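You operate a simulated robot arm through the tools that you are given. There is no shell and no other tool.

You are at the controls of a simulated two-armed robot. One attempt, no reset.

Task
Click the three track pieces together and roll the yellow wagon across.
Fine: on the blue locker; push them toward the wagon one after the other; it ends at the buffer at the other end, rolled, not carried.

The check looks at the end state, three seconds after you hand in, the way a careful person would. Anything else that was tipped, shoved, dropped, spilled or broken makes it a failure.

Robot
Two 6-joint arms with fingered hands on one trunk that stands fixed in place. Base frame: the origin is at the foot of the trunk, x ahead of it, y to its left, z up; the work surface is at about z = 1.06. Lengths are in m, angles in degrees, forces in N, time in s.
The left shoulder is at [0.07, 0.191, 1.179], the right one opposite. Each reaches about 0.983 m from its shoulder. Payload 4.7 kg a hand.
The tool frame of a hand sits at the grasp point between the pads (the TCP): z along the fingers, y along the line on which they close. The tips reach 0.036 m beyond it. The gripper opens to 0.12 m; its body begins 0.042 m behind the TCP. The gripper is a hand of 5 fingers: y runs from the thumb to the fingers, the wrist lies at [-0.018, -0.113, -0.198] in the tool frame, and closing takes about 1.5 s.
Orientation is that of the tool frame in the base frame, as a unit quaternion [x, y, z, w]. With the fingers straight down and the wrist toward the robot, the tool's x, y and z point along [0, 1, 0], [1, 0, 0] and [0, 0, -1] of the base frame.

Tools
- The arms move only by the tool arm_command. It takes "left_steps", "right_steps" or both (then of equal length, played together; a hand with none holds still); each is text: rows parted by semicolons, each of 6 numbers parted by spaces: the shift along the base's x, y, z in m, then the turn, a rotation vector about the base's x, y, z in rad. In form: tx ty tz wx wy wz; .... A call has 1 to 20 rows; each row is the pose to reach, as a shift and turn from the pose commanded when the call began. "left_hand" and "right_hand" are, for a hand that has rows, the opening, from 0 (shut) to 1 (fully open), set as the call begins (left out, the last holds). Rows are played at 5 a second. More than 0.05 m and 8.6 degrees between two rows, or a gripper value outside its range, and nothing of the call is played. Where a pose cannot be reached the arm comes as near as it can. A force on the tool above 40 N (or 10 N above the force at the start of the call, whichever is more), or a blocked arm, ends the call early, and 0.2 s more pass. Each finger travels about 0.045 m/s and halts on what it meets, pressing with about 22 N; the grip force reading is that of the motor and also rises with nothing between the fingers. The clock runs only during rows and for 0.2 s after the last one: add rows that repeat a pose to give the fingers time. It gives the time, the measured TCP pose, the force on the tool (base axes), the opening and the grip force at its end, in the units of the frame above (readings bear some noise), with the torque about the TCP (base axes, N m) and any sound that the robot's microphone picked up.
- Cameras (640 x 400 px; columns grow to the right, rows downward): "scene" is now at [0.1253, -0.0576, 1.4425]; the picture's right is [-0.61, -0.79, 0.00], its down [-0.19, 0.15, -0.97] and it looks along [0.77, -0.59, -0.24] (base axes); focal length 349 px, centre (320, 200). "left" rides on the left gripper at [-0.073, -0.091, -0.143] in its tool frame; the picture's right is [-0.80, -0.28, 0.53], its down [0.53, -0.73, 0.42] and it looks along [0.27, 0.62, 0.74] (tool axes); focal length 234 px, centre (320, 200). "right" rides on the right gripper at [0.073, -0.091, -0.143] in its tool frame; the picture's right is [-0.80, 0.28, -0.53], its down [-0.53, -0.73, 0.42] and it looks along [-0.27, 0.62, 0.74] (tool axes); focal length 234 px, centre (320, 200). There is no depth. A picture from a camera that has moved, and an enlarged one, comes with that camera's place and axes in the base frame and with its lens.
- snapshot(camera): a new picture of that camera. The clock stands still meanwhile.
- raise_lower(by): slides the trunk up (or, below 0, down) by that many m; the arms and the scene camera ride with it, the base frame stays. It gives what a move gives, with no picture.
- move_fingers(index, middle, ring, little, thumb_bend, thumb_turn, hand): sets how far each is bent, from 0 (flat) to 1 (curled in); at 0.3 the hand is open as for a grip, at 0.7 the pads meet at the TCP. One left out holds its place. A second passes; each finger stops where it meets its share of the squeeze, and holds until it gets a number again. A gripper value or a shape takes the hand back. It gives what a move gives, with no picture; readings hold the bend of each and the force on index, middle, ring, little, thumb and palm. thumb_turn goes from beside the hand (0) to across from the fingers (1), as for a grip.
- set_grasp(shape, hand): the hand has 5 fingers and takes this shape, open, in about a second: jaw (thumb against the fingers, like two jaws); tri (thumb and two fingers); tip (a fingertip pinch); poke (one finger out to press); point (the index stretched); flat (the hand flat); cup (the hand cupped); fist (a fist). The gripper value then closes the fingers along that shape, each until it touches; the sizes above hold for jaw. It gives what a move gives, with no picture.
- turn_head(pan, tilt): turns the head with the scene camera to pan (to the left, within 86 degrees either way) and tilt (down, from -29 to 69), counted from straight ahead of the robot. It gives what a move gives.
- enlarge(camera, box): a new picture of the part [left, top, right, bottom] of that camera's present view, enlarged. The clock stands still meanwhile.
- close_job(): hands the job in; it is judged then, once.

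Nothing tells you positions but the pictures and the camera data. Unless the task says otherwise, let go and move clear before handing in.

The tools are called after ">>>" as a command line: name --argument value ..., lists and objects as JSON in quotes. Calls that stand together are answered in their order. arm_command: Moves the arms, as the interface text tells. Its arguments: {"type":"object","properties":{"left_steps":{"type":"string"},"left_hand":{"type":"number"},"right_steps":{"type":"string"},"right_hand":{"type":"number"}},"required":[]} The other tools are called the same way: raise_lower (by) moves the trunk up or down; set_grasp (shape, hand) gives the hand a shape; move_fingers (index, middle, ring, little, thumb_bend, thumb_turn, hand) moves the fingers one by one; turn_head (pan, tilt) turns the head that bears the scene camera; snapshot (camera) takes a picture; enlarge (camera, box) takes an enlarged picture of a part of a camera's view; close_job () hands the job in.

At the start:

```text
clock: 0.0
left_eef_pos: [0.6971, -0.1242, 1.3984]
left_tool_rot: [0.707, 0.707, -0.001, 0.0]
left_force: [-0.5, 0.2, -0.2]
left_ft_torque: [-0.05, 0.0, -0.02]
left_gripper_width: 0.1196
left_grip_force: 0.0
left_shape: jaw
left_bend: [0.3, 0.3, 0.3, 0.3, 0.3, 0.98]
left_finger forces: [0.0, 0.1, 0.1, 0.0, 0.0, 0.0]
right_eef_pos: [0.4278, -0.553, 1.3761]
right_tool_rot: [0.707, 0.707, 0.0, -0.001]
right_force: [-0.9, -0.7, -0.3]
right_ft_torque: [0.0, 0.01, 0.02]
right_gripper_width: 0.1197
right_grip_force: 0.0
right_shape: jaw
right_bend: [0.3, 0.3, 0.3, 0.3, 0.3, 0.98]
right_finger forces: [0.1, 0.1, 0.0, 0.0, 0.0, 0.0]
trunk travel left (down, up): [-0.656, 0.284]
head pan, tilt (commanded): [-37.8, 13.7]
```

scene: 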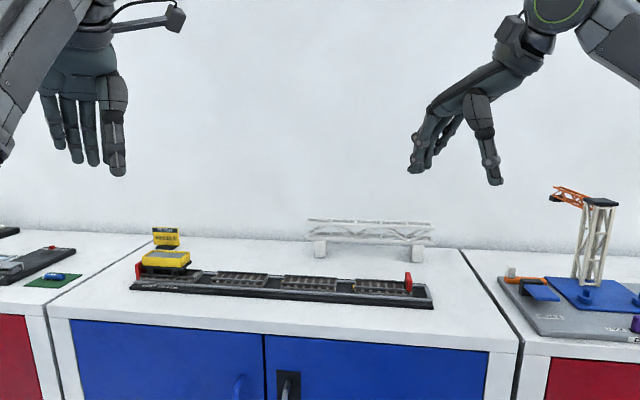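
right: 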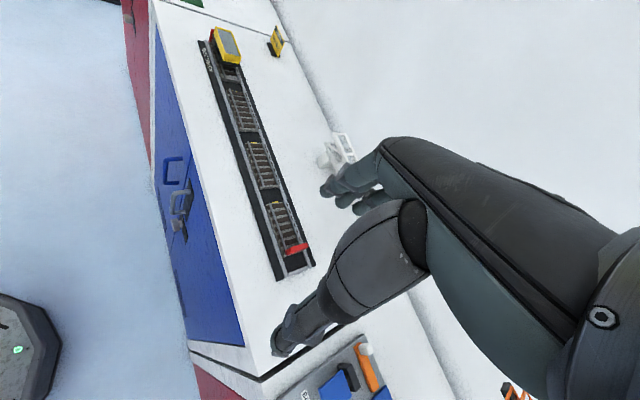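
left: 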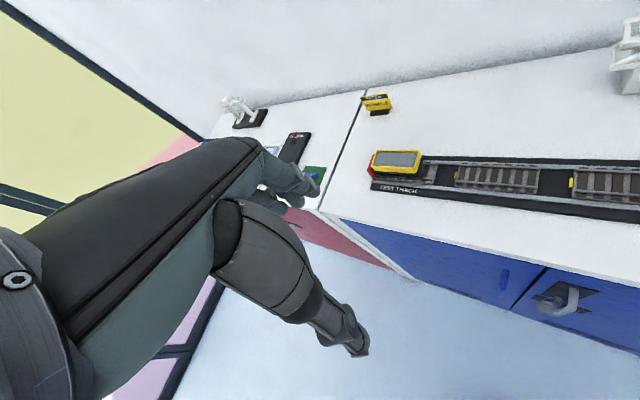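

I see a black test-track tray on the blue locker with a yellow wagon at the left end, three loose track pieces, and red buffers at both ends. I will look closer before moving.

>>> enlarge --camera "scene" --box '[120, 210, 290, 316]'

>>> enlarge --camera "scene" --box '[270, 210, 440, 316]'

>>> enlarge --camera "right" --box '[180, 10, 340, 110]'

>>> enlarge --camera "right" --box '[200, 100, 360, 290]'

>>> enlarge --camera "left" --box '[340, 80, 640, 260]'

```text
3.76 times, centred on (205, 263) of scene
camera zoom: at [0.1253, -0.0576, 1.4425], right [-0.61, -0.79, 0.0], down [-0.19, 0.15, -0.97], along [0.77, -0.59, -0.24], focal length 1316 px, centre (753, -37)
```

zoom: 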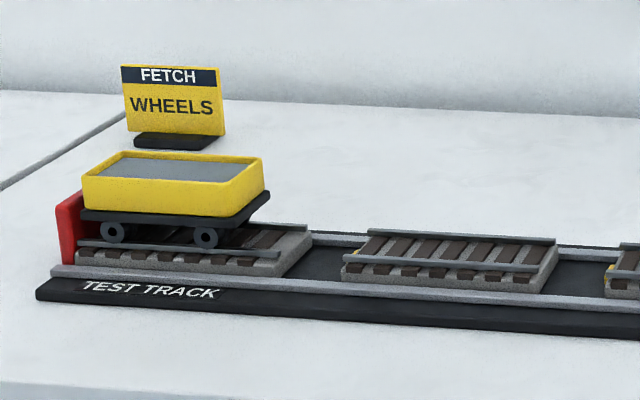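

```text
3.76 times, centred on (355, 263) of scene
camera zoom: at [0.1253, -0.0576, 1.4425], right [-0.61, -0.79, 0.0], down [-0.19, 0.15, -0.97], along [0.77, -0.59, -0.24], focal length 1316 px, centre (188, -37)
```

zoom: 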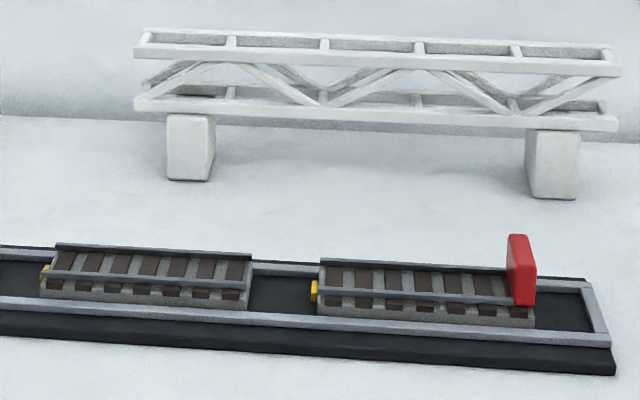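

```text
4.00 times, centred on (260, 60) of right
camera zoom: at [0.3373, -0.4808, 1.52], right [0.28, -0.8, 0.53], down [-0.73, -0.53, -0.42], along [0.62, -0.27, -0.74], focal length 937 px, centre (560, 760)
```

zoom: 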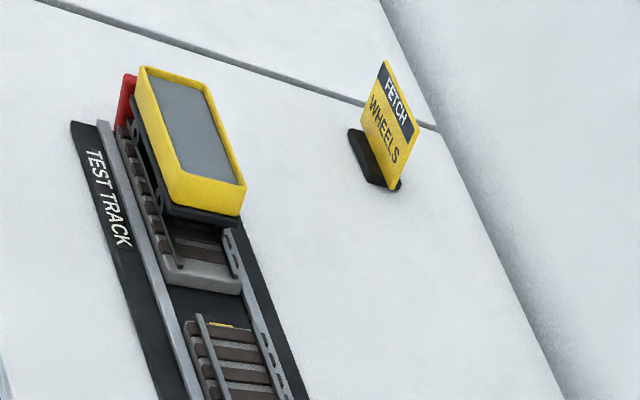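

```text
2.11 times, centred on (280, 195) of right
camera zoom: at [0.3373, -0.4808, 1.52], right [0.28, -0.8, 0.53], down [-0.73, -0.53, -0.42], along [0.62, -0.27, -0.74], focal length 493 px, centre (404, 210)
```

zoom: 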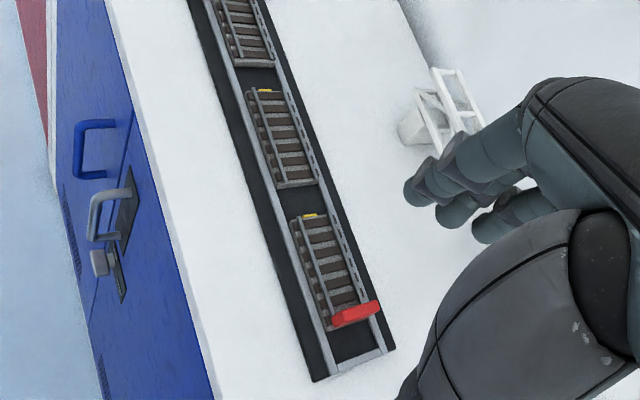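

```text
2.13 times, centred on (490, 170) of left
camera zoom: at [0.6059, -0.1966, 1.5404], right [-0.28, -0.8, -0.53], down [-0.73, 0.53, -0.42], along [0.62, 0.27, -0.74], focal length 500 px, centre (-43, 264)
```

zoom: 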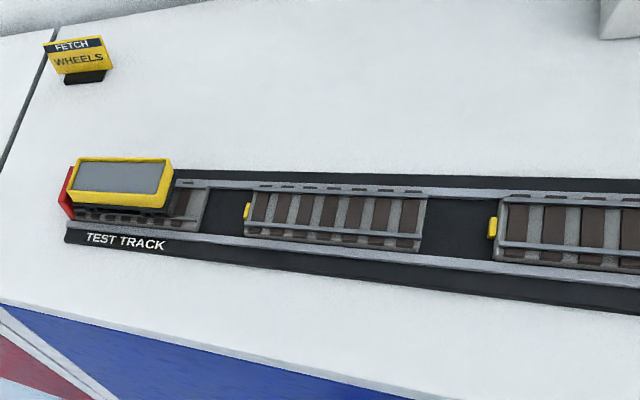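

The tray runs diagonally from about (0.955, -0.16) at the wagon to about (0.487, -0.63) at the far buffer. I need finer views of the gaps, the latches and the wagon before choosing a push point.

>>> enlarge --camera "scene" --box '[125, 220, 221, 300]'

>>> enlarge --camera "scene" --box '[195, 250, 291, 310]'

>>> enlarge --camera "scene" --box '[265, 250, 361, 310]'

>>> enlarge --camera "scene" --box '[345, 255, 441, 315]'

>>> enlarge --camera "left" --box '[360, 130, 460, 210]'

>>> enlarge --camera "left" --box '[440, 140, 560, 220]'

>>> enlarge --camera "right" --box '[200, 60, 300, 130]'

>>> enlarge --camera "right" --box '[230, 120, 330, 200]'

>>> enlarge --camera "right" --box '[240, 190, 340, 290]'

```text
5.00 times, centred on (173, 260) of scene
camera zoom: at [0.1253, -0.0576, 1.4425], right [-0.61, -0.79, 0.0], down [-0.19, 0.15, -0.97], along [0.77, -0.59, -0.24], focal length 1747 px, centre (1055, -100)
```

zoom: 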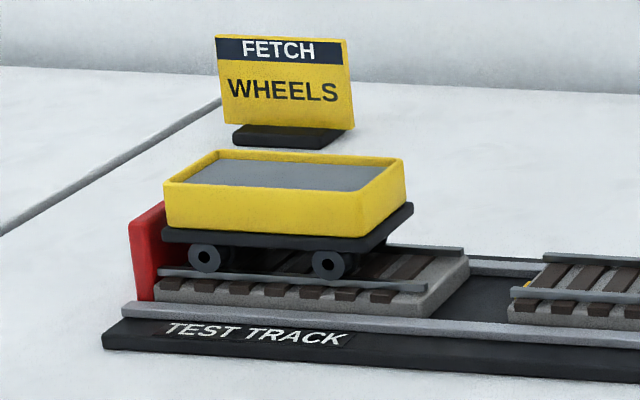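

```text
6.67 times, centred on (243, 280) of scene
camera zoom: at [0.1253, -0.0576, 1.4425], right [-0.61, -0.79, 0.0], down [-0.19, 0.15, -0.97], along [0.77, -0.59, -0.24], focal length 2330 px, centre (833, -333)
```

zoom: 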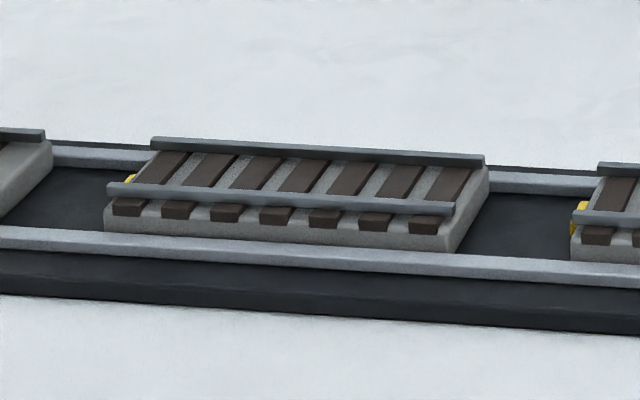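

```text
6.67 times, centred on (313, 280) of scene
camera zoom: at [0.1253, -0.0576, 1.4425], right [-0.61, -0.79, 0.0], down [-0.19, 0.15, -0.97], along [0.77, -0.59, -0.24], focal length 2330 px, centre (367, -333)
```

zoom: 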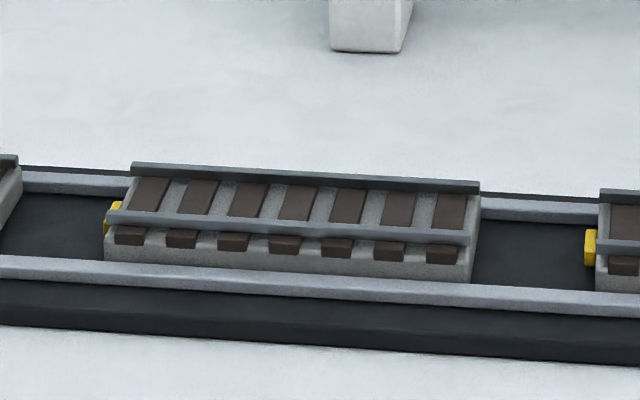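

```text
6.67 times, centred on (393, 285) of scene
camera zoom: at [0.1253, -0.0576, 1.4425], right [-0.61, -0.79, 0.0], down [-0.19, 0.15, -0.97], along [0.77, -0.59, -0.24], focal length 2330 px, centre (-167, -367)
```

zoom: 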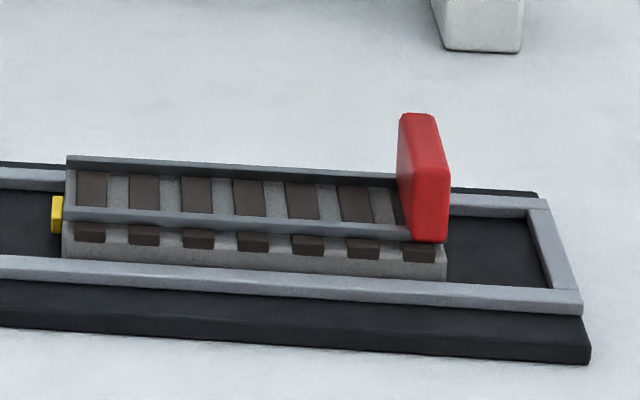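

```text
5.00 times, centred on (410, 170) of left
camera zoom: at [0.6059, -0.1966, 1.5404], right [-0.28, -0.8, -0.53], down [-0.73, 0.53, -0.42], along [0.62, 0.27, -0.74], focal length 1171 px, centre (-130, 350)
```

zoom: 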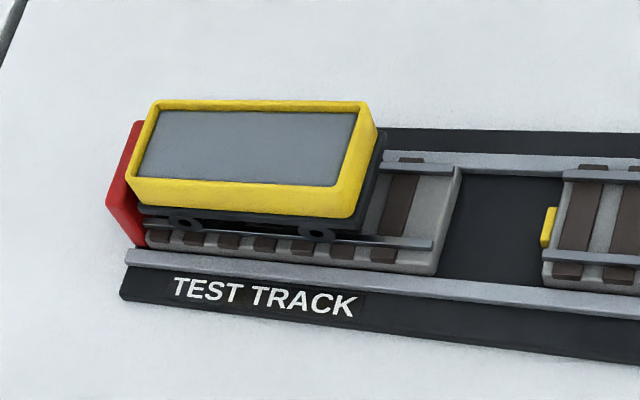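

```text
5.00 times, centred on (500, 180) of left
camera zoom: at [0.6059, -0.1966, 1.5404], right [-0.28, -0.8, -0.53], down [-0.73, 0.53, -0.42], along [0.62, 0.27, -0.74], focal length 1171 px, centre (-580, 300)
```

zoom: 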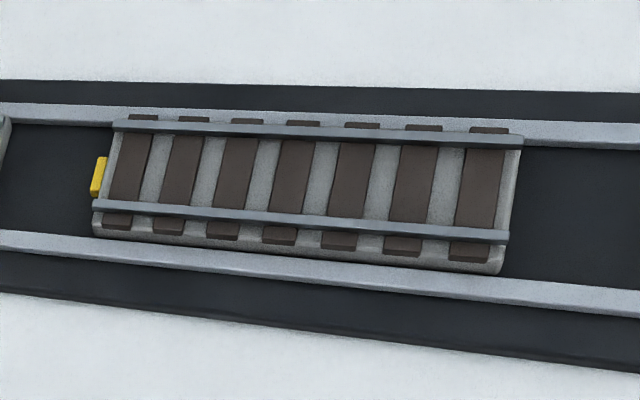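

```text
5.71 times, centred on (250, 95) of right
camera zoom: at [0.3373, -0.4808, 1.52], right [0.28, -0.8, 0.53], down [-0.73, -0.53, -0.42], along [0.62, -0.27, -0.74], focal length 1338 px, centre (720, 800)
```

zoom: 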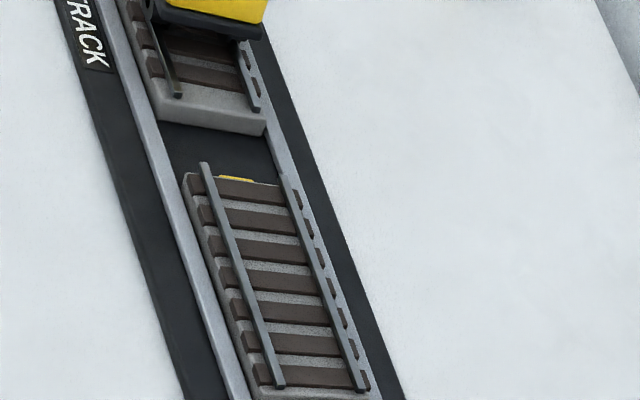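

```text
5.00 times, centred on (280, 160) of right
camera zoom: at [0.3373, -0.4808, 1.52], right [0.28, -0.8, 0.53], down [-0.73, -0.53, -0.42], along [0.62, -0.27, -0.74], focal length 1171 px, centre (520, 400)
```

zoom: 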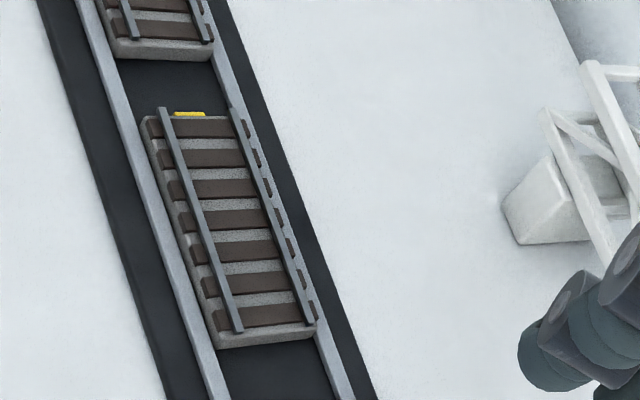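

```text
4.00 times, centred on (290, 240) of right
camera zoom: at [0.3373, -0.4808, 1.52], right [0.28, -0.8, 0.53], down [-0.73, -0.53, -0.42], along [0.62, -0.27, -0.74], focal length 937 px, centre (440, 40)
```

zoom: 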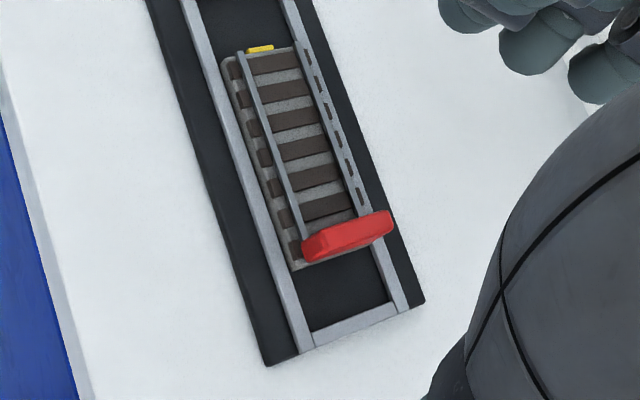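

The tray lies at about 45°, with three pieces about 0.12 m long and 0.04 m gaps, each with a yellow tab facing the wagon. I will shape both hands to poke while they are high and look at where the index tip sits.

>>> set_grasp --shape "poke" --hand "right"

>>> set_grasp --shape "poke" --hand "left"

>>> snapshot --camera "scene"

>>> snapshot --camera "right"

>>> snapshot --camera "left"

```text
clock: 0.9
left_eef_pos: [0.6979, -0.1241, 1.3982]
left_tool_rot: [0.708, 0.707, 0.0, -0.001]
left_force: [0.5, 0.4, 0.2]
left_ft_torque: [0.02, 0.0, 0.0]
left_gripper_width: 0.1195
left_grip_force: 0.0
left_shape: jaw
left_bend: [0.3, 0.3, 0.3, 0.3, 0.3, 0.98]
left_finger forces: [0.0, 0.1, 0.0, 0.1, 0.0, 0.0]
right_eef_pos: [0.4285, -0.5534, 1.3761]
right_tool_rot: [0.707, 0.707, 0.0, 0.001]
right_force: [-1.0, -0.2, 0.5]
right_ft_torque: [0.01, -0.01, 0.0]
right_gripper_width: 0.0001
right_grip_force: 0.1
right_shape: poke
right_bend: [0.7, 0.7, 0.99, 0.99, 1.0, 1.0]
right_finger forces: [0.0, 0.0, 0.0, 0.0, 0.0, 0.1]
trunk travel left (down, up): [-0.656, 0.284]
head pan, tilt (commanded): [-37.8, 13.7]
```

```text
clock: 1.8
left_eef_pos: [0.6968, -0.1245, 1.3987]
left_tool_rot: [0.707, 0.708, 0.0, 0.0]
left_force: [0.1, -0.4, -0.3]
left_ft_torque: [0.0, 0.03, -0.01]
left_gripper_width: 0.0
left_grip_force: 0.0
left_shape: poke
left_bend: [0.7, 0.7, 0.99, 0.99, 1.0, 1.0]
left_finger forces: [0.1, 0.0, 0.1, 0.0, 0.0, 0.1]
right_eef_pos: [0.4277, -0.5532, 1.3755]
right_tool_rot: [0.707, 0.707, 0.0, 0.0]
right_force: [-0.2, 0.5, -0.1]
right_ft_torque: [-0.02, -0.02, -0.01]
right_gripper_width: 0.0
right_grip_force: 0.1
right_shape: poke
right_bend: [0.7, 0.7, 0.99, 0.99, 1.0, 1.0]
right_finger forces: [0.0, 0.0, 0.1, 0.0, 0.0, 0.1]
trunk travel left (down, up): [-0.656, 0.284]
head pan, tilt (commanded): [-37.8, 13.7]
```

```text
taken
camera scene: at [0.1254, -0.0576, 1.4425], right [-0.61, -0.79, 0.0], down [-0.19, 0.15, -0.97], along [0.77, -0.59, -0.24], focal length 349 px, centre (320, 200)
```

scene: 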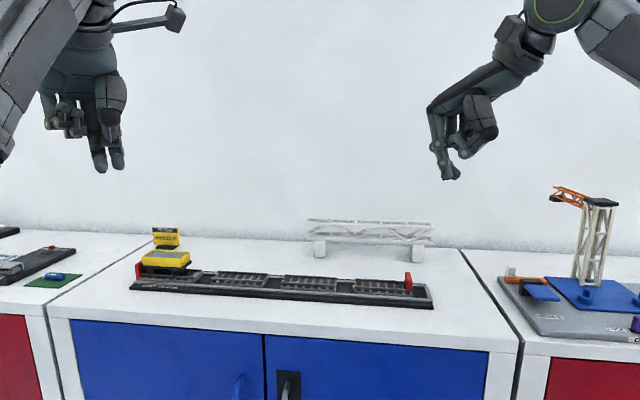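

```text
taken
camera right: at [0.3373, -0.4808, 1.52], right [0.28, -0.8, 0.53], down [-0.73, -0.53, -0.42], along [0.62, -0.27, -0.74], focal length 234 px, centre (320, 200)
```

right: 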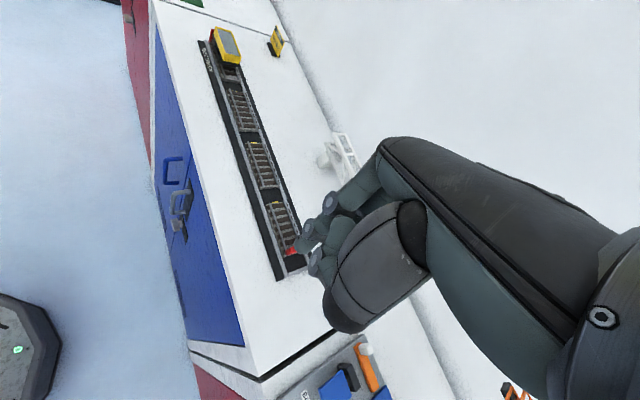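

```text
taken
camera left: at [0.6059, -0.1966, 1.5404], right [-0.28, -0.8, -0.53], down [-0.73, 0.53, -0.42], along [0.62, 0.27, -0.74], focal length 234 px, centre (320, 200)
```

left: 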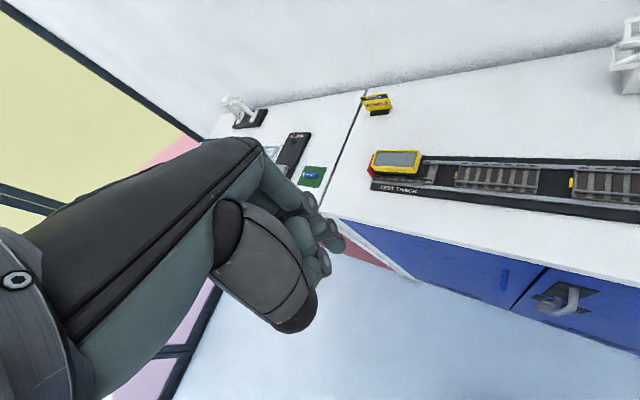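

Poke leaves both the index and middle at 0.7. I will zoom in on the hands to see the fingertips.

>>> enlarge --camera "scene" --box '[400, 60, 528, 200]'

>>> enlarge --camera "scene" --box '[30, 60, 158, 190]'

>>> enlarge --camera "right" --box '[260, 120, 460, 345]'

```text
2.86 times, centred on (464, 130) of scene
camera zoom: at [0.1254, -0.0576, 1.4425], right [-0.61, -0.79, 0.0], down [-0.19, 0.15, -0.97], along [0.77, -0.59, -0.24], focal length 998 px, centre (-91, 400)
```

zoom: 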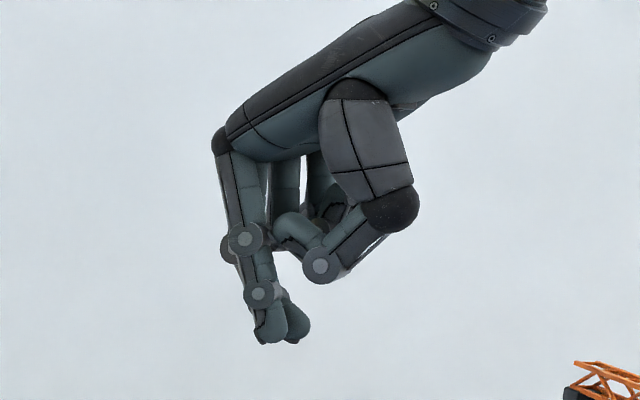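

```text
3.08 times, centred on (94, 125) of scene
camera zoom: at [0.1254, -0.0576, 1.4425], right [-0.61, -0.79, 0.0], down [-0.19, 0.15, -0.97], along [0.77, -0.59, -0.24], focal length 1075 px, centre (1015, 431)
```

zoom: 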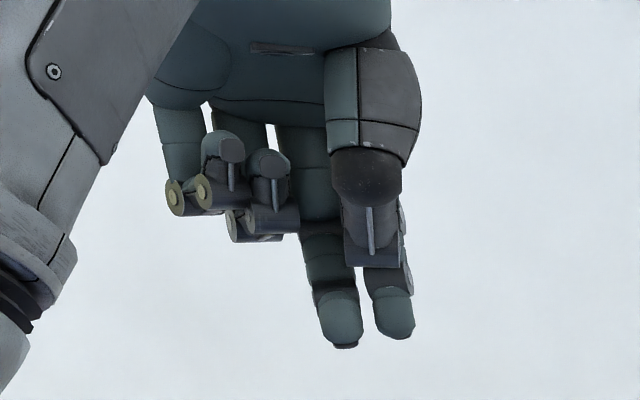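

```text
1.78 times, centred on (360, 232) of right
camera zoom: at [0.3373, -0.4808, 1.52], right [0.28, -0.8, 0.53], down [-0.73, -0.53, -0.42], along [0.62, -0.27, -0.74], focal length 416 px, centre (249, 142)
```

zoom: 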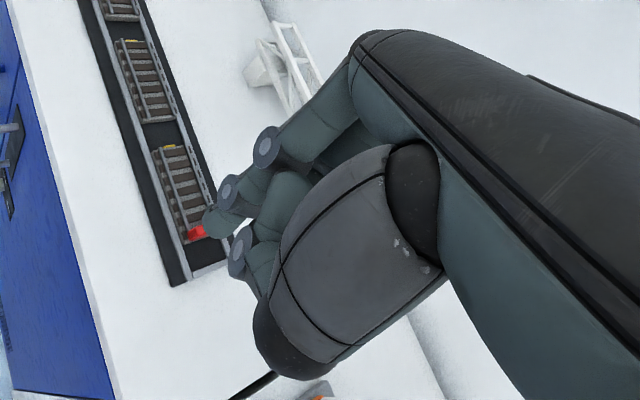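

Each finger is about 2 cm wide and the gaps are about 4 cm, so I want only the index out. I will curl the middle finger and look at the index tip from both cameras.

>>> move_fingers --hand "right" --index 0.62 --middle 1.0 --ring 1.0 --little 1.0 --thumb_bend 1.0

>>> move_fingers --hand "left" --index 0.62 --middle 1.0 --ring 1.0 --little 1.0 --thumb_bend 1.0

>>> enlarge --camera "scene" --box '[400, 60, 528, 200]'

>>> enlarge --camera "scene" --box '[30, 60, 158, 190]'

>>> enlarge --camera "right" --box '[260, 120, 460, 345]'

>>> enlarge --camera "left" --box '[180, 120, 380, 345]'

```text
clock: 2.8
left_eef_pos: [0.6971, -0.1244, 1.3973]
left_tool_rot: [0.707, 0.707, 0.0, 0.0]
left_force: [-0.2, -0.1, 1.3]
left_ft_torque: [-0.01, 0.03, 0.01]
left_gripper_width: 0.0
left_grip_force: 0.1
left_shape: poke
left_bend: [0.7, 0.7, 0.99, 0.99, 1.0, 1.0]
left_finger forces: [0.0, 0.0, 0.0, 0.0, 0.0, 0.0]
right_eef_pos: [0.4279, -0.5541, 1.3763]
right_tool_rot: [0.708, 0.706, 0.0, 0.0]
right_force: [-0.4, -0.2, 0.1]
right_ft_torque: [-0.02, -0.01, -0.01]
right_gripper_width: 0.0331
right_grip_force: 0.1
right_shape: fingers
right_bend: [0.28, 1.0, 1.0, 1.0, 1.0, 1.0]
right_finger forces: [0.0, 0.0, 0.0, 0.0, 0.0, 0.0]
trunk travel left (down, up): [-0.656, 0.284]
head pan, tilt (commanded): [-37.8, 13.7]
```

```text
clock: 3.8
left_eef_pos: [0.698, -0.1233, 1.3979]
left_tool_rot: [0.707, 0.707, 0.0, -0.001]
left_force: [0.0, -0.1, 0.2]
left_ft_torque: [0.01, -0.03, -0.02]
left_gripper_width: 0.0327
left_grip_force: 0.1
left_shape: fingers
left_bend: [0.28, 1.0, 1.0, 1.0, 1.0, 1.0]
left_finger forces: [0.1, 0.2, 0.0, 0.0, 0.0, 0.0]
right_eef_pos: [0.4263, -0.5533, 1.3772]
right_tool_rot: [0.707, 0.707, 0.0, 0.0]
right_force: [0.4, 0.0, -0.4]
right_ft_torque: [0.01, -0.01, 0.0]
right_gripper_width: 0.0327
right_grip_force: 0.0
right_shape: fingers
right_bend: [0.28, 1.0, 1.0, 1.0, 1.0, 1.0]
right_finger forces: [0.0, 0.0, 0.0, 0.0, 0.1, 0.0]
trunk travel left (down, up): [-0.656, 0.284]
head pan, tilt (commanded): [-37.8, 13.7]
```

```text
2.86 times, centred on (464, 130) of scene
camera zoom: at [0.1253, -0.0576, 1.4425], right [-0.61, -0.79, 0.0], down [-0.19, 0.15, -0.97], along [0.77, -0.59, -0.24], focal length 998 px, centre (-91, 400)
```

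zoom: 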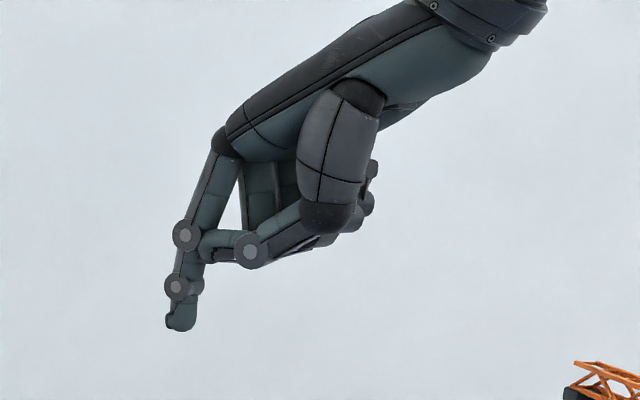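

```text
3.08 times, centred on (94, 125) of scene
camera zoom: at [0.1253, -0.0576, 1.4425], right [-0.61, -0.79, 0.0], down [-0.19, 0.15, -0.97], along [0.77, -0.59, -0.24], focal length 1075 px, centre (1015, 431)
```

zoom: 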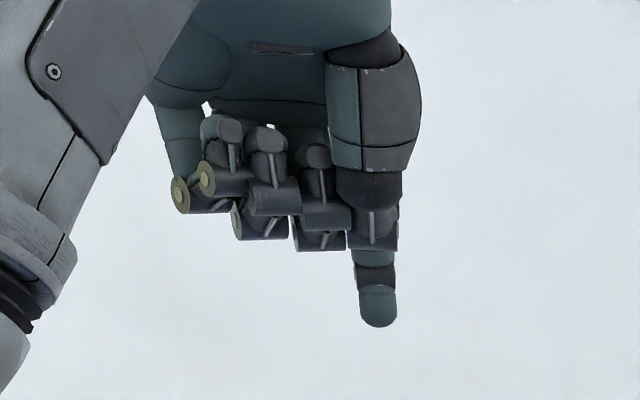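

```text
1.78 times, centred on (360, 232) of right
camera zoom: at [0.3373, -0.4808, 1.52], right [0.28, -0.8, 0.53], down [-0.73, -0.53, -0.42], along [0.62, -0.27, -0.74], focal length 416 px, centre (249, 142)
```

zoom: 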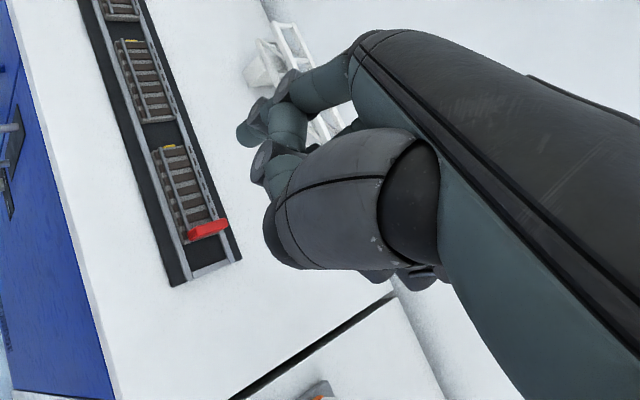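

```text
1.78 times, centred on (280, 232) of left
camera zoom: at [0.6059, -0.1966, 1.5404], right [-0.28, -0.8, -0.53], down [-0.73, 0.53, -0.42], along [0.62, 0.27, -0.74], focal length 416 px, centre (391, 142)
```

zoom: 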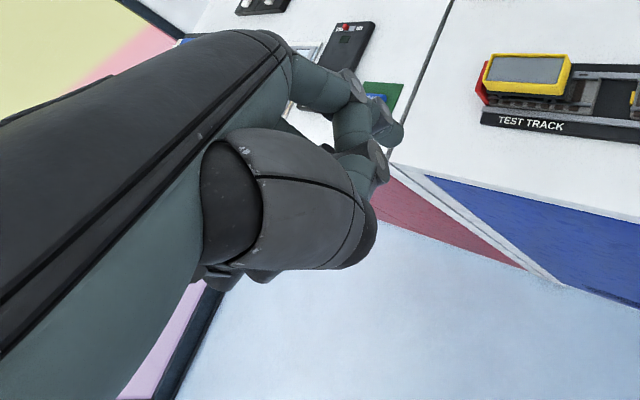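

Right hand, index only: the tip sits at about (0.013, 0.060, 0.036) in the tool frame. Next I move the left hand aside and bring the right hand high over the gap between pieces 1 and 2, turned square to the tray.

>>> arm_command --right_steps "0.028 0.017 -0.005 0 0 -0.0785; 0.056 0.034 -0.01 0 0 -0.157; 0.084 0.052 -0.015 0 0 -0.2355; 0.112 0.069 -0.02 0 0 -0.314; 0.140 0.086 -0.03 0 0 -0.3925; 0.167 0.103 -0.04 0 0 -0.471; 0.195 0.120 -0.055 0 0 -0.5495; 0.223 0.138 -0.07 0 0 -0.628; 0.251 0.155 -0.085 0 0 -0.7069; 0.279 0.172 -0.1 0 0 -0.7854" --left_steps "0 0.016 0.003 0 0 0; 0 0.032 0.006 0 0 0; 0 0.048 0.009 0 0 0; 0 0.064 0.012 0 0 0; 0 0.08 0.015 0 0 0; 0 0.096 0.018 0 0 0; 0 0.112 0.021 0 0 0; 0 0.128 0.024 0 0 0; 0 0.144 0.027 0 0 0; 0 0.16 0.03 0 0 0"

>>> snapshot --camera "scene"

>>> snapshot --camera "right"

```text
clock: 6.0
left_eef_pos: [0.7391, 0.0163, 1.4513]
left_tool_rot: [0.707, 0.708, 0.0, 0.0]
left_force: [0.2, 0.0, 0.0]
left_ft_torque: [-0.01, 0.02, 0.0]
left_gripper_width: 0.033
left_grip_force: 0.0
left_shape: fingers
left_bend: [0.28, 1.0, 1.0, 1.0, 1.0, 1.0]
left_finger forces: [0.1, 0.0, 0.1, 0.0, 0.0, 0.0]
left hand out of reach, approached as far as the arm can: row 1, 2, 3, 4, 5, 6, 7, 8, 9, 10
right_eef_pos: [0.5286, -0.5329, 1.2513]
right_tool_rot: [0.923, 0.384, 0.003, -0.001]
right_force: [0.5, 1.0, -0.5]
right_ft_torque: [-0.01, 0.02, -0.04]
right_gripper_width: 0.0327
right_grip_force: 0.0
right_shape: fingers
right_bend: [0.28, 1.0, 1.0, 1.0, 1.0, 1.0]
right_finger forces: [0.0, 0.0, 0.0, 0.1, 0.0, 0.0]
right hand out of reach, approached as far as the arm can: row 4, 5, 6, 7, 8, 9, 10
trunk travel left (down, up): [-0.656, 0.284]
head pan, tilt (commanded): [-37.8, 13.7]
```

```text
taken
camera scene: at [0.1259, -0.0568, 1.4425], right [-0.61, -0.79, 0.0], down [-0.19, 0.14, -0.97], along [0.77, -0.59, -0.24], focal length 349 px, centre (320, 200)
```

scene: 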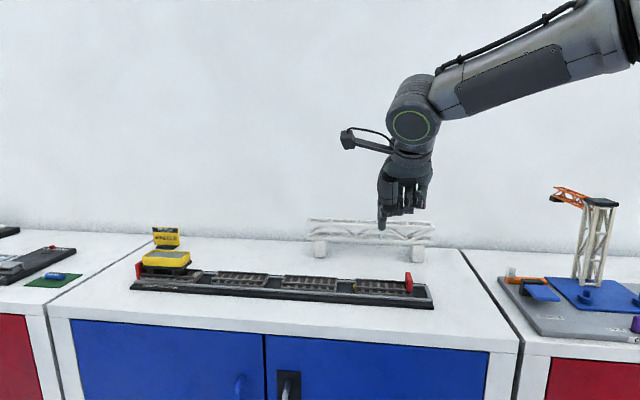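

```text
taken
camera right: at [0.5165, -0.418, 1.3934], right [-0.37, -0.77, 0.52], down [-0.89, 0.14, -0.43], along [0.26, -0.62, -0.74], focal length 234 px, centre (320, 200)
```

right: 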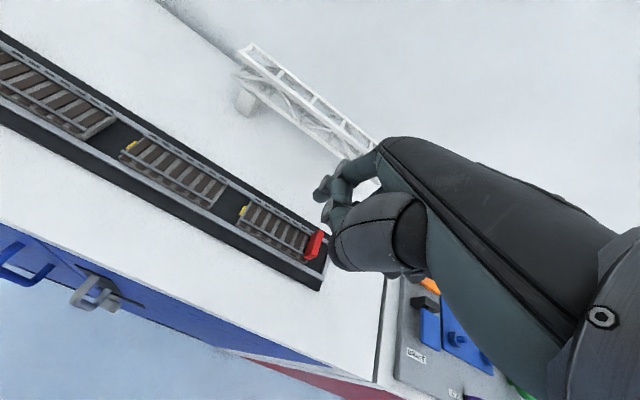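

Both hands came up short: the wrists limit this pose rather than the distance. Nothing has touched anything. I will raise the trunk so the hands can reach down to the table more naturally, then check the poses.

>>> raise_lower --by 0.2

>>> snapshot --camera "scene"

```text
clock: 8.2
left_eef_pos: [0.7394, 0.0156, 1.652]
left_tool_rot: [0.707, 0.707, 0.0, 0.0]
left_force: [-0.9, 0.0, 0.5]
left_ft_torque: [0.03, -0.02, 0.03]
left_gripper_width: 0.0328
left_grip_force: 0.1
left_shape: fingers
left_bend: [0.28, 1.0, 1.0, 1.0, 1.0, 1.0]
left_finger forces: [0.0, 0.0, 0.0, 0.1, 0.0, 0.0]
right_eef_pos: [0.5284, -0.5338, 1.4496]
right_tool_rot: [0.923, 0.384, 0.002, -0.001]
right_force: [-0.2, 0.2, -0.4]
right_ft_torque: [0.0, 0.0, -0.02]
right_gripper_width: 0.0324
right_grip_force: 0.1
right_shape: fingers
right_bend: [0.28, 1.0, 1.0, 1.0, 1.0, 1.0]
right_finger forces: [0.1, 0.0, 0.0, 0.1, 0.0, 0.0]
trunk travel left (down, up): [-0.856, 0.084]
head pan, tilt (commanded): [-37.8, 13.7]
```

```text
taken
camera scene: at [0.1255, -0.0576, 1.6424], right [-0.61, -0.79, 0.0], down [-0.19, 0.15, -0.97], along [0.77, -0.59, -0.24], focal length 349 px, centre (320, 200)
```

scene: 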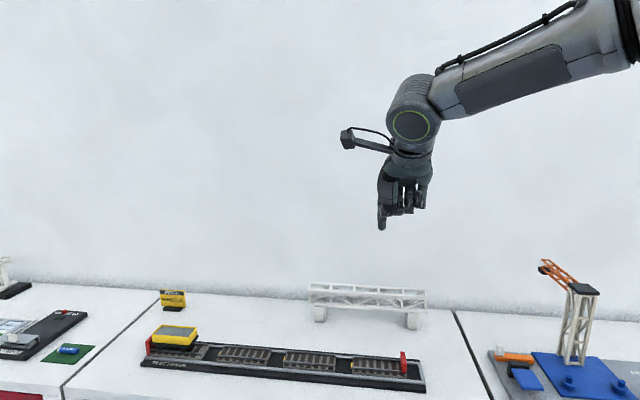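

The trunk is up, and now I can see the tray from higher. I will tilt the head down and send a null move to learn which pose the arms regard as commanded.

>>> turn_head --pan -38 --tilt 32

>>> arm_command --right_steps "0 0 0 0 0 0" --left_steps "0 0 0 0 0 0"

>>> snapshot --camera "scene"

```text
clock: 9.0
left_eef_pos: [0.7401, 0.0142, 1.6517]
left_tool_rot: [0.707, 0.707, 0.0, -0.001]
left_force: [0.2, 0.2, 0.6]
left_ft_torque: [-0.05, 0.0, -0.01]
left_gripper_width: 0.0328
left_grip_force: 0.1
left_shape: fingers
left_bend: [0.28, 1.0, 1.0, 1.0, 1.0, 1.0]
left_finger forces: [0.0, 0.0, 0.0, 0.0, 0.0, 0.0]
right_eef_pos: [0.5291, -0.5347, 1.4502]
right_tool_rot: [0.923, 0.384, 0.002, 0.0]
right_force: [0.3, 0.4, 0.1]
right_ft_torque: [0.0, -0.01, 0.01]
right_gripper_width: 0.0328
right_grip_force: 0.0
right_shape: fingers
right_bend: [0.28, 1.0, 1.0, 1.0, 1.0, 1.0]
right_finger forces: [0.0, 0.1, 0.0, 0.0, 0.0, 0.0]
trunk travel left (down, up): [-0.856, 0.084]
head pan, tilt (commanded): [-38.0, 32.0]
```

```text
clock: 9.4
left_eef_pos: [0.739, 0.0147, 1.6531]
left_tool_rot: [0.707, 0.707, 0.0, 0.0]
left_force: [0.3, -0.4, 0.3]
left_ft_torque: [0.0, 0.0, 0.0]
left_gripper_width: 0.0328
left_grip_force: 0.0
left_shape: fingers
left_bend: [0.28, 1.0, 1.0, 1.0, 1.0, 1.0]
left_finger forces: [0.0, 0.1, 0.0, 0.1, 0.1, 0.1]
right_eef_pos: [0.5284, -0.5339, 1.4501]
right_tool_rot: [0.923, 0.384, 0.002, -0.001]
right_force: [-0.3, 0.7, -1.2]
right_ft_torque: [-0.01, 0.0, 0.02]
right_gripper_width: 0.0326
right_grip_force: 0.1
right_shape: fingers
right_bend: [0.28, 1.0, 1.0, 1.0, 1.0, 1.0]
right_finger forces: [0.0, 0.0, 0.1, 0.0, 0.0, 0.1]
trunk travel left (down, up): [-0.856, 0.084]
head pan, tilt (commanded): [-38.0, 32.0]
```

```text
taken
camera scene: at [0.1222, -0.0555, 1.6131], right [-0.62, -0.79, 0.0], down [-0.42, 0.33, -0.85], along [0.67, -0.52, -0.53], focal length 349 px, centre (320, 200)
```

scene: 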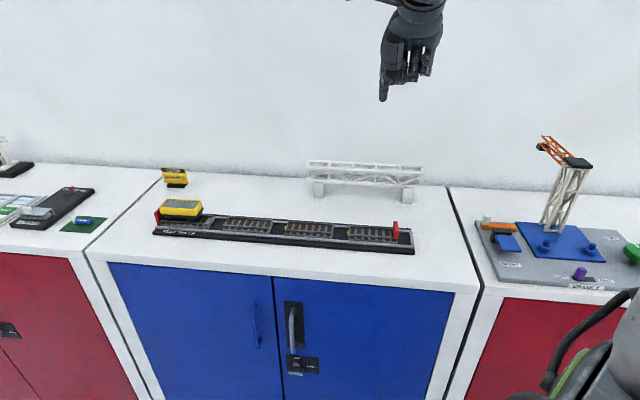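

The null move shows the commanded pose now matches where the hands are. I will try bringing the right hand over the gap between pieces 1 and 2 at a safe height.

>>> arm_command --right_steps "0.022 0.019 -0.018 0 0 0; 0.044 0.038 -0.037 0 0 0; 0.067 0.057 -0.056 0 0 0; 0.089 0.076 -0.075 0 0 0; 0.111 0.095 -0.094 0 0 0; 0.134 0.114 -0.112 0 0 0; 0.156 0.133 -0.131 0 0 0; 0.178 0.152 -0.15 0 0 0"

>>> snapshot --camera "scene"

>>> snapshot --camera "right"

```text
clock: 11.2
left_eef_pos: [0.7392, 0.0174, 1.6528]
left_tool_rot: [0.707, 0.707, 0.001, 0.001]
left_force: [0.6, 0.3, 1.0]
left_ft_torque: [0.03, -0.02, -0.01]
left_gripper_width: 0.0326
left_grip_force: 0.1
left_shape: fingers
left_bend: [0.28, 1.0, 1.0, 1.0, 1.0, 1.0]
left_finger forces: [0.0, 0.0, 0.0, 0.0, 0.0, 0.0]
right_eef_pos: [0.537, -0.5327, 1.3274]
right_tool_rot: [0.923, 0.385, 0.002, -0.002]
right_force: [-0.6, -0.4, -0.1]
right_ft_torque: [0.0, -0.05, -0.02]
right_gripper_width: 0.0325
right_grip_force: 0.0
right_shape: fingers
right_bend: [0.28, 1.0, 1.0, 1.0, 1.0, 1.0]
right_finger forces: [0.0, 0.0, 0.1, 0.0, 0.0, 0.1]
right hand out of reach, approached as far as the arm can: row 1, 2, 3, 4, 5, 6, 7, 8
trunk travel left (down, up): [-0.856, 0.084]
head pan, tilt (commanded): [-38.0, 32.0]
```

```text
taken
camera scene: at [0.1221, -0.0554, 1.6131], right [-0.62, -0.79, 0.0], down [-0.42, 0.33, -0.85], along [0.67, -0.52, -0.53], focal length 349 px, centre (320, 200)
```

scene: 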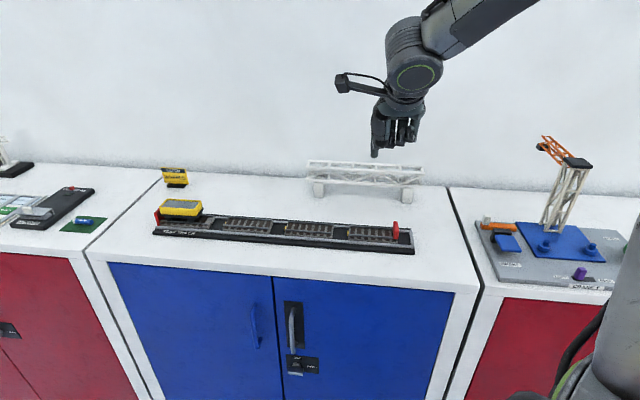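

```text
taken
camera right: at [0.5229, -0.4171, 1.472], right [-0.37, -0.77, 0.52], down [-0.89, 0.14, -0.43], along [0.26, -0.62, -0.74], focal length 234 px, centre (320, 200)
```

right: 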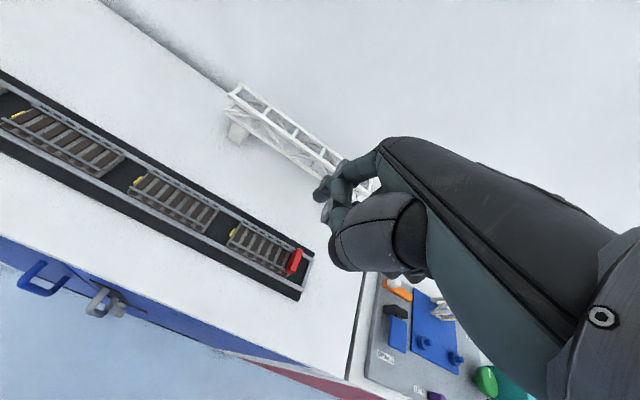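

With the hand yawed by 45° the wrist is at its limit. I will turn it back to its natural heading while moving over the gap.

>>> arm_command --right_steps "0.0 0.0 0.0 0 0 0.1; 0.0 0.0 0.0 0 0 0.2; 0.0 0.0 0.0 0 0 0.3; 0.02 0.013 0 0 0 0.4; 0.04 0.026 0 0 0 0.5; 0.06 0.039 0 0 0 0.6; 0.08 0.052 -0.005 0 0 0.7; 0.1 0.065 -0.01 0 0 0.785; 0.12 0.078 -0.015 0 0 0.785; 0.14 0.091 -0.02 0 0 0.785; 0.161 0.105 -0.027 0 0 0.785"

>>> snapshot --camera "scene"

>>> snapshot --camera "right"

```text
clock: 13.6
left_eef_pos: [0.7383, 0.0161, 1.6516]
left_tool_rot: [0.707, 0.707, 0.0, -0.001]
left_force: [-0.6, 0.5, 0.2]
left_ft_torque: [0.02, -0.02, -0.02]
left_gripper_width: 0.0325
left_grip_force: 0.0
left_shape: fingers
left_bend: [0.28, 1.0, 1.0, 1.0, 1.0, 1.0]
left_finger forces: [0.0, 0.0, 0.0, 0.0, 0.0, 0.0]
right_eef_pos: [0.5905, -0.4923, 1.3255]
right_tool_rot: [0.705, 0.709, 0.001, -0.001]
right_force: [-0.3, 0.1, -0.5]
right_ft_torque: [0.01, -0.01, -0.02]
right_gripper_width: 0.0321
right_grip_force: 0.2
right_shape: fingers
right_bend: [0.28, 1.0, 1.0, 1.0, 1.0, 1.0]
right_finger forces: [0.0, 0.1, 0.0, 0.0, 0.0, 0.1]
right hand out of reach, approached as far as the arm can: row 6, 7, 8, 9, 10, 11
trunk travel left (down, up): [-0.856, 0.084]
head pan, tilt (commanded): [-38.0, 32.0]
```

```text
taken
camera scene: at [0.1224, -0.0554, 1.613], right [-0.62, -0.79, 0.0], down [-0.42, 0.33, -0.85], along [0.67, -0.52, -0.53], focal length 349 px, centre (320, 200)
```

scene: 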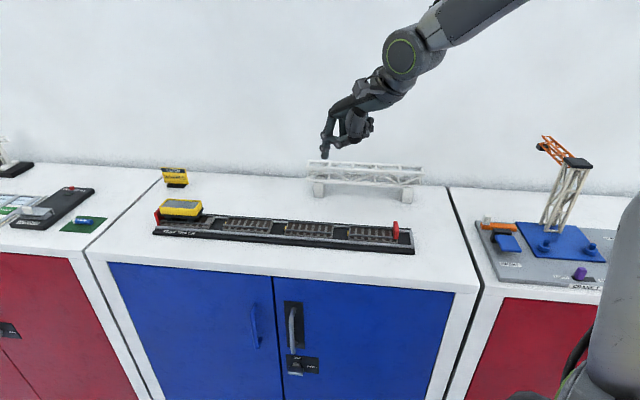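

```text
taken
camera right: at [0.5005, -0.4221, 1.4695], right [0.28, -0.81, 0.52], down [-0.73, -0.53, -0.43], along [0.62, -0.26, -0.74], focal length 234 px, centre (320, 200)
```

right: 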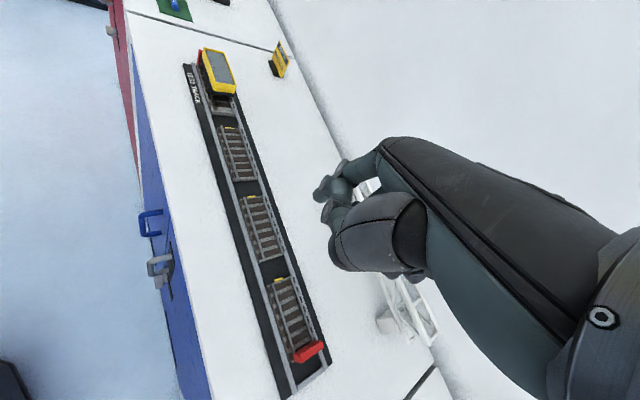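

The right arm still stops short of the tray. I will look at the arm itself to understand its configuration.

>>> turn_head --pan -65 --tilt 10

>>> snapshot --camera "scene"

>>> turn_head --pan 30 --tilt 5

>>> snapshot --camera "scene"

>>> snapshot --camera "left"

```text
clock: 14.5
left_eef_pos: [0.7378, 0.0149, 1.6516]
left_tool_rot: [0.707, 0.707, -0.001, 0.001]
left_force: [-0.3, 0.2, 0.2]
left_ft_torque: [0.01, 0.02, -0.02]
left_gripper_width: 0.0326
left_grip_force: 0.1
left_shape: fingers
left_bend: [0.28, 1.0, 1.0, 1.0, 1.0, 1.0]
left_finger forces: [0.0, 0.0, 0.0, 0.1, 0.1, 0.0]
right_eef_pos: [0.5905, -0.4912, 1.3266]
right_tool_rot: [0.706, 0.709, 0.003, -0.001]
right_force: [-1.1, -0.4, 0.7]
right_ft_torque: [0.0, 0.02, -0.01]
right_gripper_width: 0.0323
right_grip_force: 0.1
right_shape: fingers
right_bend: [0.28, 1.0, 1.0, 1.0, 1.0, 1.0]
right_finger forces: [0.0, 0.1, 0.1, 0.0, 0.0, 0.0]
trunk travel left (down, up): [-0.856, 0.084]
head pan, tilt (commanded): [-65.0, 10.0]
```

```text
taken
camera scene: at [0.091, -0.0846, 1.6485], right [-0.91, -0.42, 0.0], down [-0.07, 0.16, -0.98], along [0.42, -0.89, -0.17], focal length 349 px, centre (320, 200)
```

scene: 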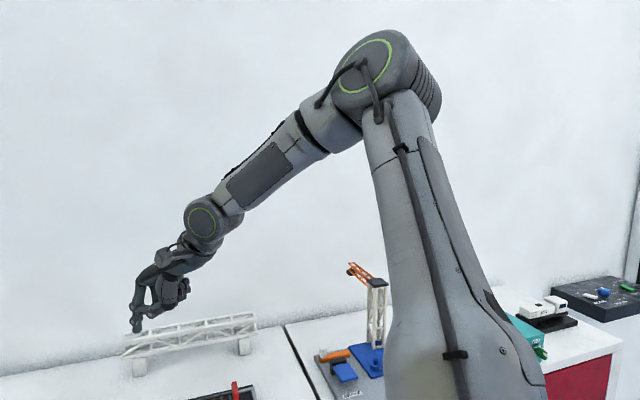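

```text
clock: 16.2
left_eef_pos: [0.7393, 0.0156, 1.6521]
left_tool_rot: [0.707, 0.707, 0.0, 0.0]
left_force: [-0.2, -0.6, -0.1]
left_ft_torque: [0.0, 0.01, 0.0]
left_gripper_width: 0.0328
left_grip_force: 0.1
left_shape: fingers
left_bend: [0.28, 1.0, 1.0, 1.0, 1.0, 1.0]
left_finger forces: [0.0, 0.1, 0.0, 0.1, 0.1, 0.0]
right_eef_pos: [0.5926, -0.4931, 1.3267]
right_tool_rot: [0.706, 0.708, 0.002, -0.001]
right_force: [0.5, 0.4, -0.1]
right_ft_torque: [0.02, 0.01, 0.0]
right_gripper_width: 0.0323
right_grip_force: 0.0
right_shape: fingers
right_bend: [0.28, 1.0, 1.0, 1.0, 1.0, 1.0]
right_finger forces: [0.0, 0.1, 0.0, 0.0, 0.1, 0.0]
trunk travel left (down, up): [-0.856, 0.084]
head pan, tilt (commanded): [30.0, 5.0]
```

```text
taken
camera scene: at [0.1312, 0.0455, 1.6566], right [0.5, -0.87, 0.0], down [-0.08, -0.04, -1.0], along [0.86, 0.5, -0.09], focal length 349 px, centre (320, 200)
```

scene: 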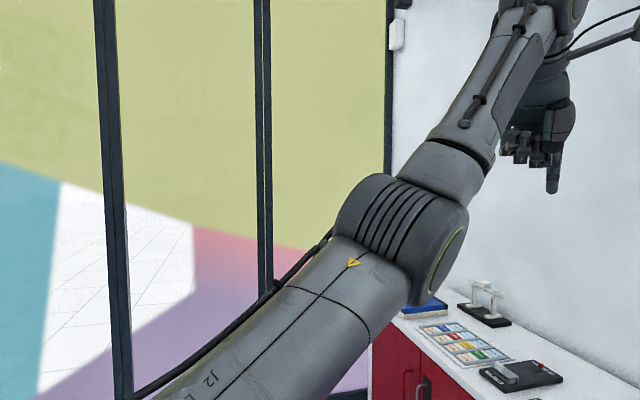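

```text
taken
camera left: at [0.6475, -0.0571, 1.794], right [-0.28, -0.8, -0.53], down [-0.73, 0.53, -0.42], along [0.62, 0.27, -0.74], focal length 234 px, centre (320, 200)
```

left: 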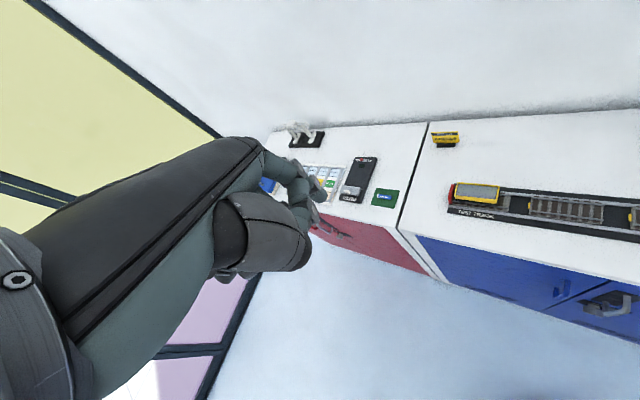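

The right arm has its elbow high with the forearm angled down-left. I will test whether a positive yaw lets it reach over the track.

>>> arm_command --right_steps "0 0 0 0 0 0.12; 0 0 0 0 0 0.24; 0.0 0 0 0 0 0.36; 0.0 0.0 0 0 0 0.48; 0.02 0.005 0 0 0 0.6; 0.04 0.01 0 0 0 0.7; 0.06 0.015 0 0 0 0.785; 0.08 0.02 0 0 0 0.785; 0.1 0.025 0 0 0 0.785; 0.12 0.025 0 0 0 0.785; 0.134 0.025 0 0 0 0.785"

>>> turn_head --pan -40 --tilt 30

>>> snapshot --camera "scene"

```text
clock: 18.6
left_eef_pos: [0.7397, 0.0149, 1.6511]
left_tool_rot: [0.707, 0.707, 0.0, 0.0]
left_force: [0.5, 0.1, -0.8]
left_ft_torque: [0.04, 0.01, -0.01]
left_gripper_width: 0.0321
left_grip_force: 0.1
left_shape: fingers
left_bend: [0.28, 1.0, 1.0, 1.0, 1.0, 1.0]
left_finger forces: [0.0, 0.0, 0.0, 0.0, 0.1, 0.1]
right_eef_pos: [0.5174, -0.4914, 1.3356]
right_tool_rot: [0.382, 0.924, 0.002, -0.002]
right_force: [-0.3, 0.3, -0.1]
right_ft_torque: [0.03, 0.02, 0.04]
right_gripper_width: 0.0325
right_grip_force: 0.1
right_shape: fingers
right_bend: [0.28, 1.0, 1.0, 1.0, 1.0, 1.0]
right_finger forces: [0.0, 0.1, 0.0, 0.0, 0.1, 0.0]
right hand out of reach, approached as far as the arm can: row 2, 3, 4, 5, 6, 7, 8, 9, 10, 11
trunk travel left (down, up): [-0.856, 0.084]
head pan, tilt (commanded): [30.0, 5.0]
```

```text
clock: 20.0
left_eef_pos: [0.7394, 0.0155, 1.6523]
left_tool_rot: [0.707, 0.707, 0.0, -0.001]
left_force: [0.6, 0.2, 0.6]
left_ft_torque: [0.0, -0.01, 0.0]
left_gripper_width: 0.0325
left_grip_force: 0.0
left_shape: fingers
left_bend: [0.28, 1.0, 1.0, 1.0, 1.0, 1.0]
left_finger forces: [0.0, 0.0, 0.0, 0.0, 0.0, 0.0]
right_eef_pos: [0.5179, -0.4916, 1.3363]
right_tool_rot: [0.382, 0.924, 0.001, -0.002]
right_force: [0.0, 0.2, -0.2]
right_ft_torque: [0.0, -0.02, 0.0]
right_gripper_width: 0.0322
right_grip_force: 0.2
right_shape: fingers
right_bend: [0.28, 1.0, 1.0, 1.0, 1.0, 1.0]
right_finger forces: [0.0, 0.2, 0.0, 0.0, 0.0, 0.0]
trunk travel left (down, up): [-0.856, 0.084]
head pan, tilt (commanded): [-40.0, 30.0]
```

```text
taken
camera scene: at [0.121, -0.0584, 1.6162], right [-0.64, -0.77, 0.0], down [-0.38, 0.32, -0.87], along [0.66, -0.56, -0.5], focal length 349 px, centre (320, 200)
```

scene: 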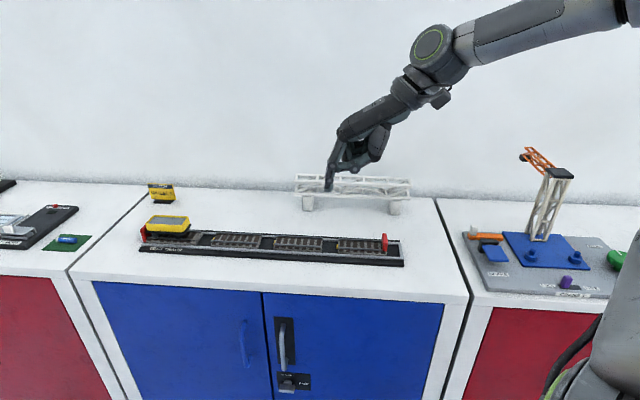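

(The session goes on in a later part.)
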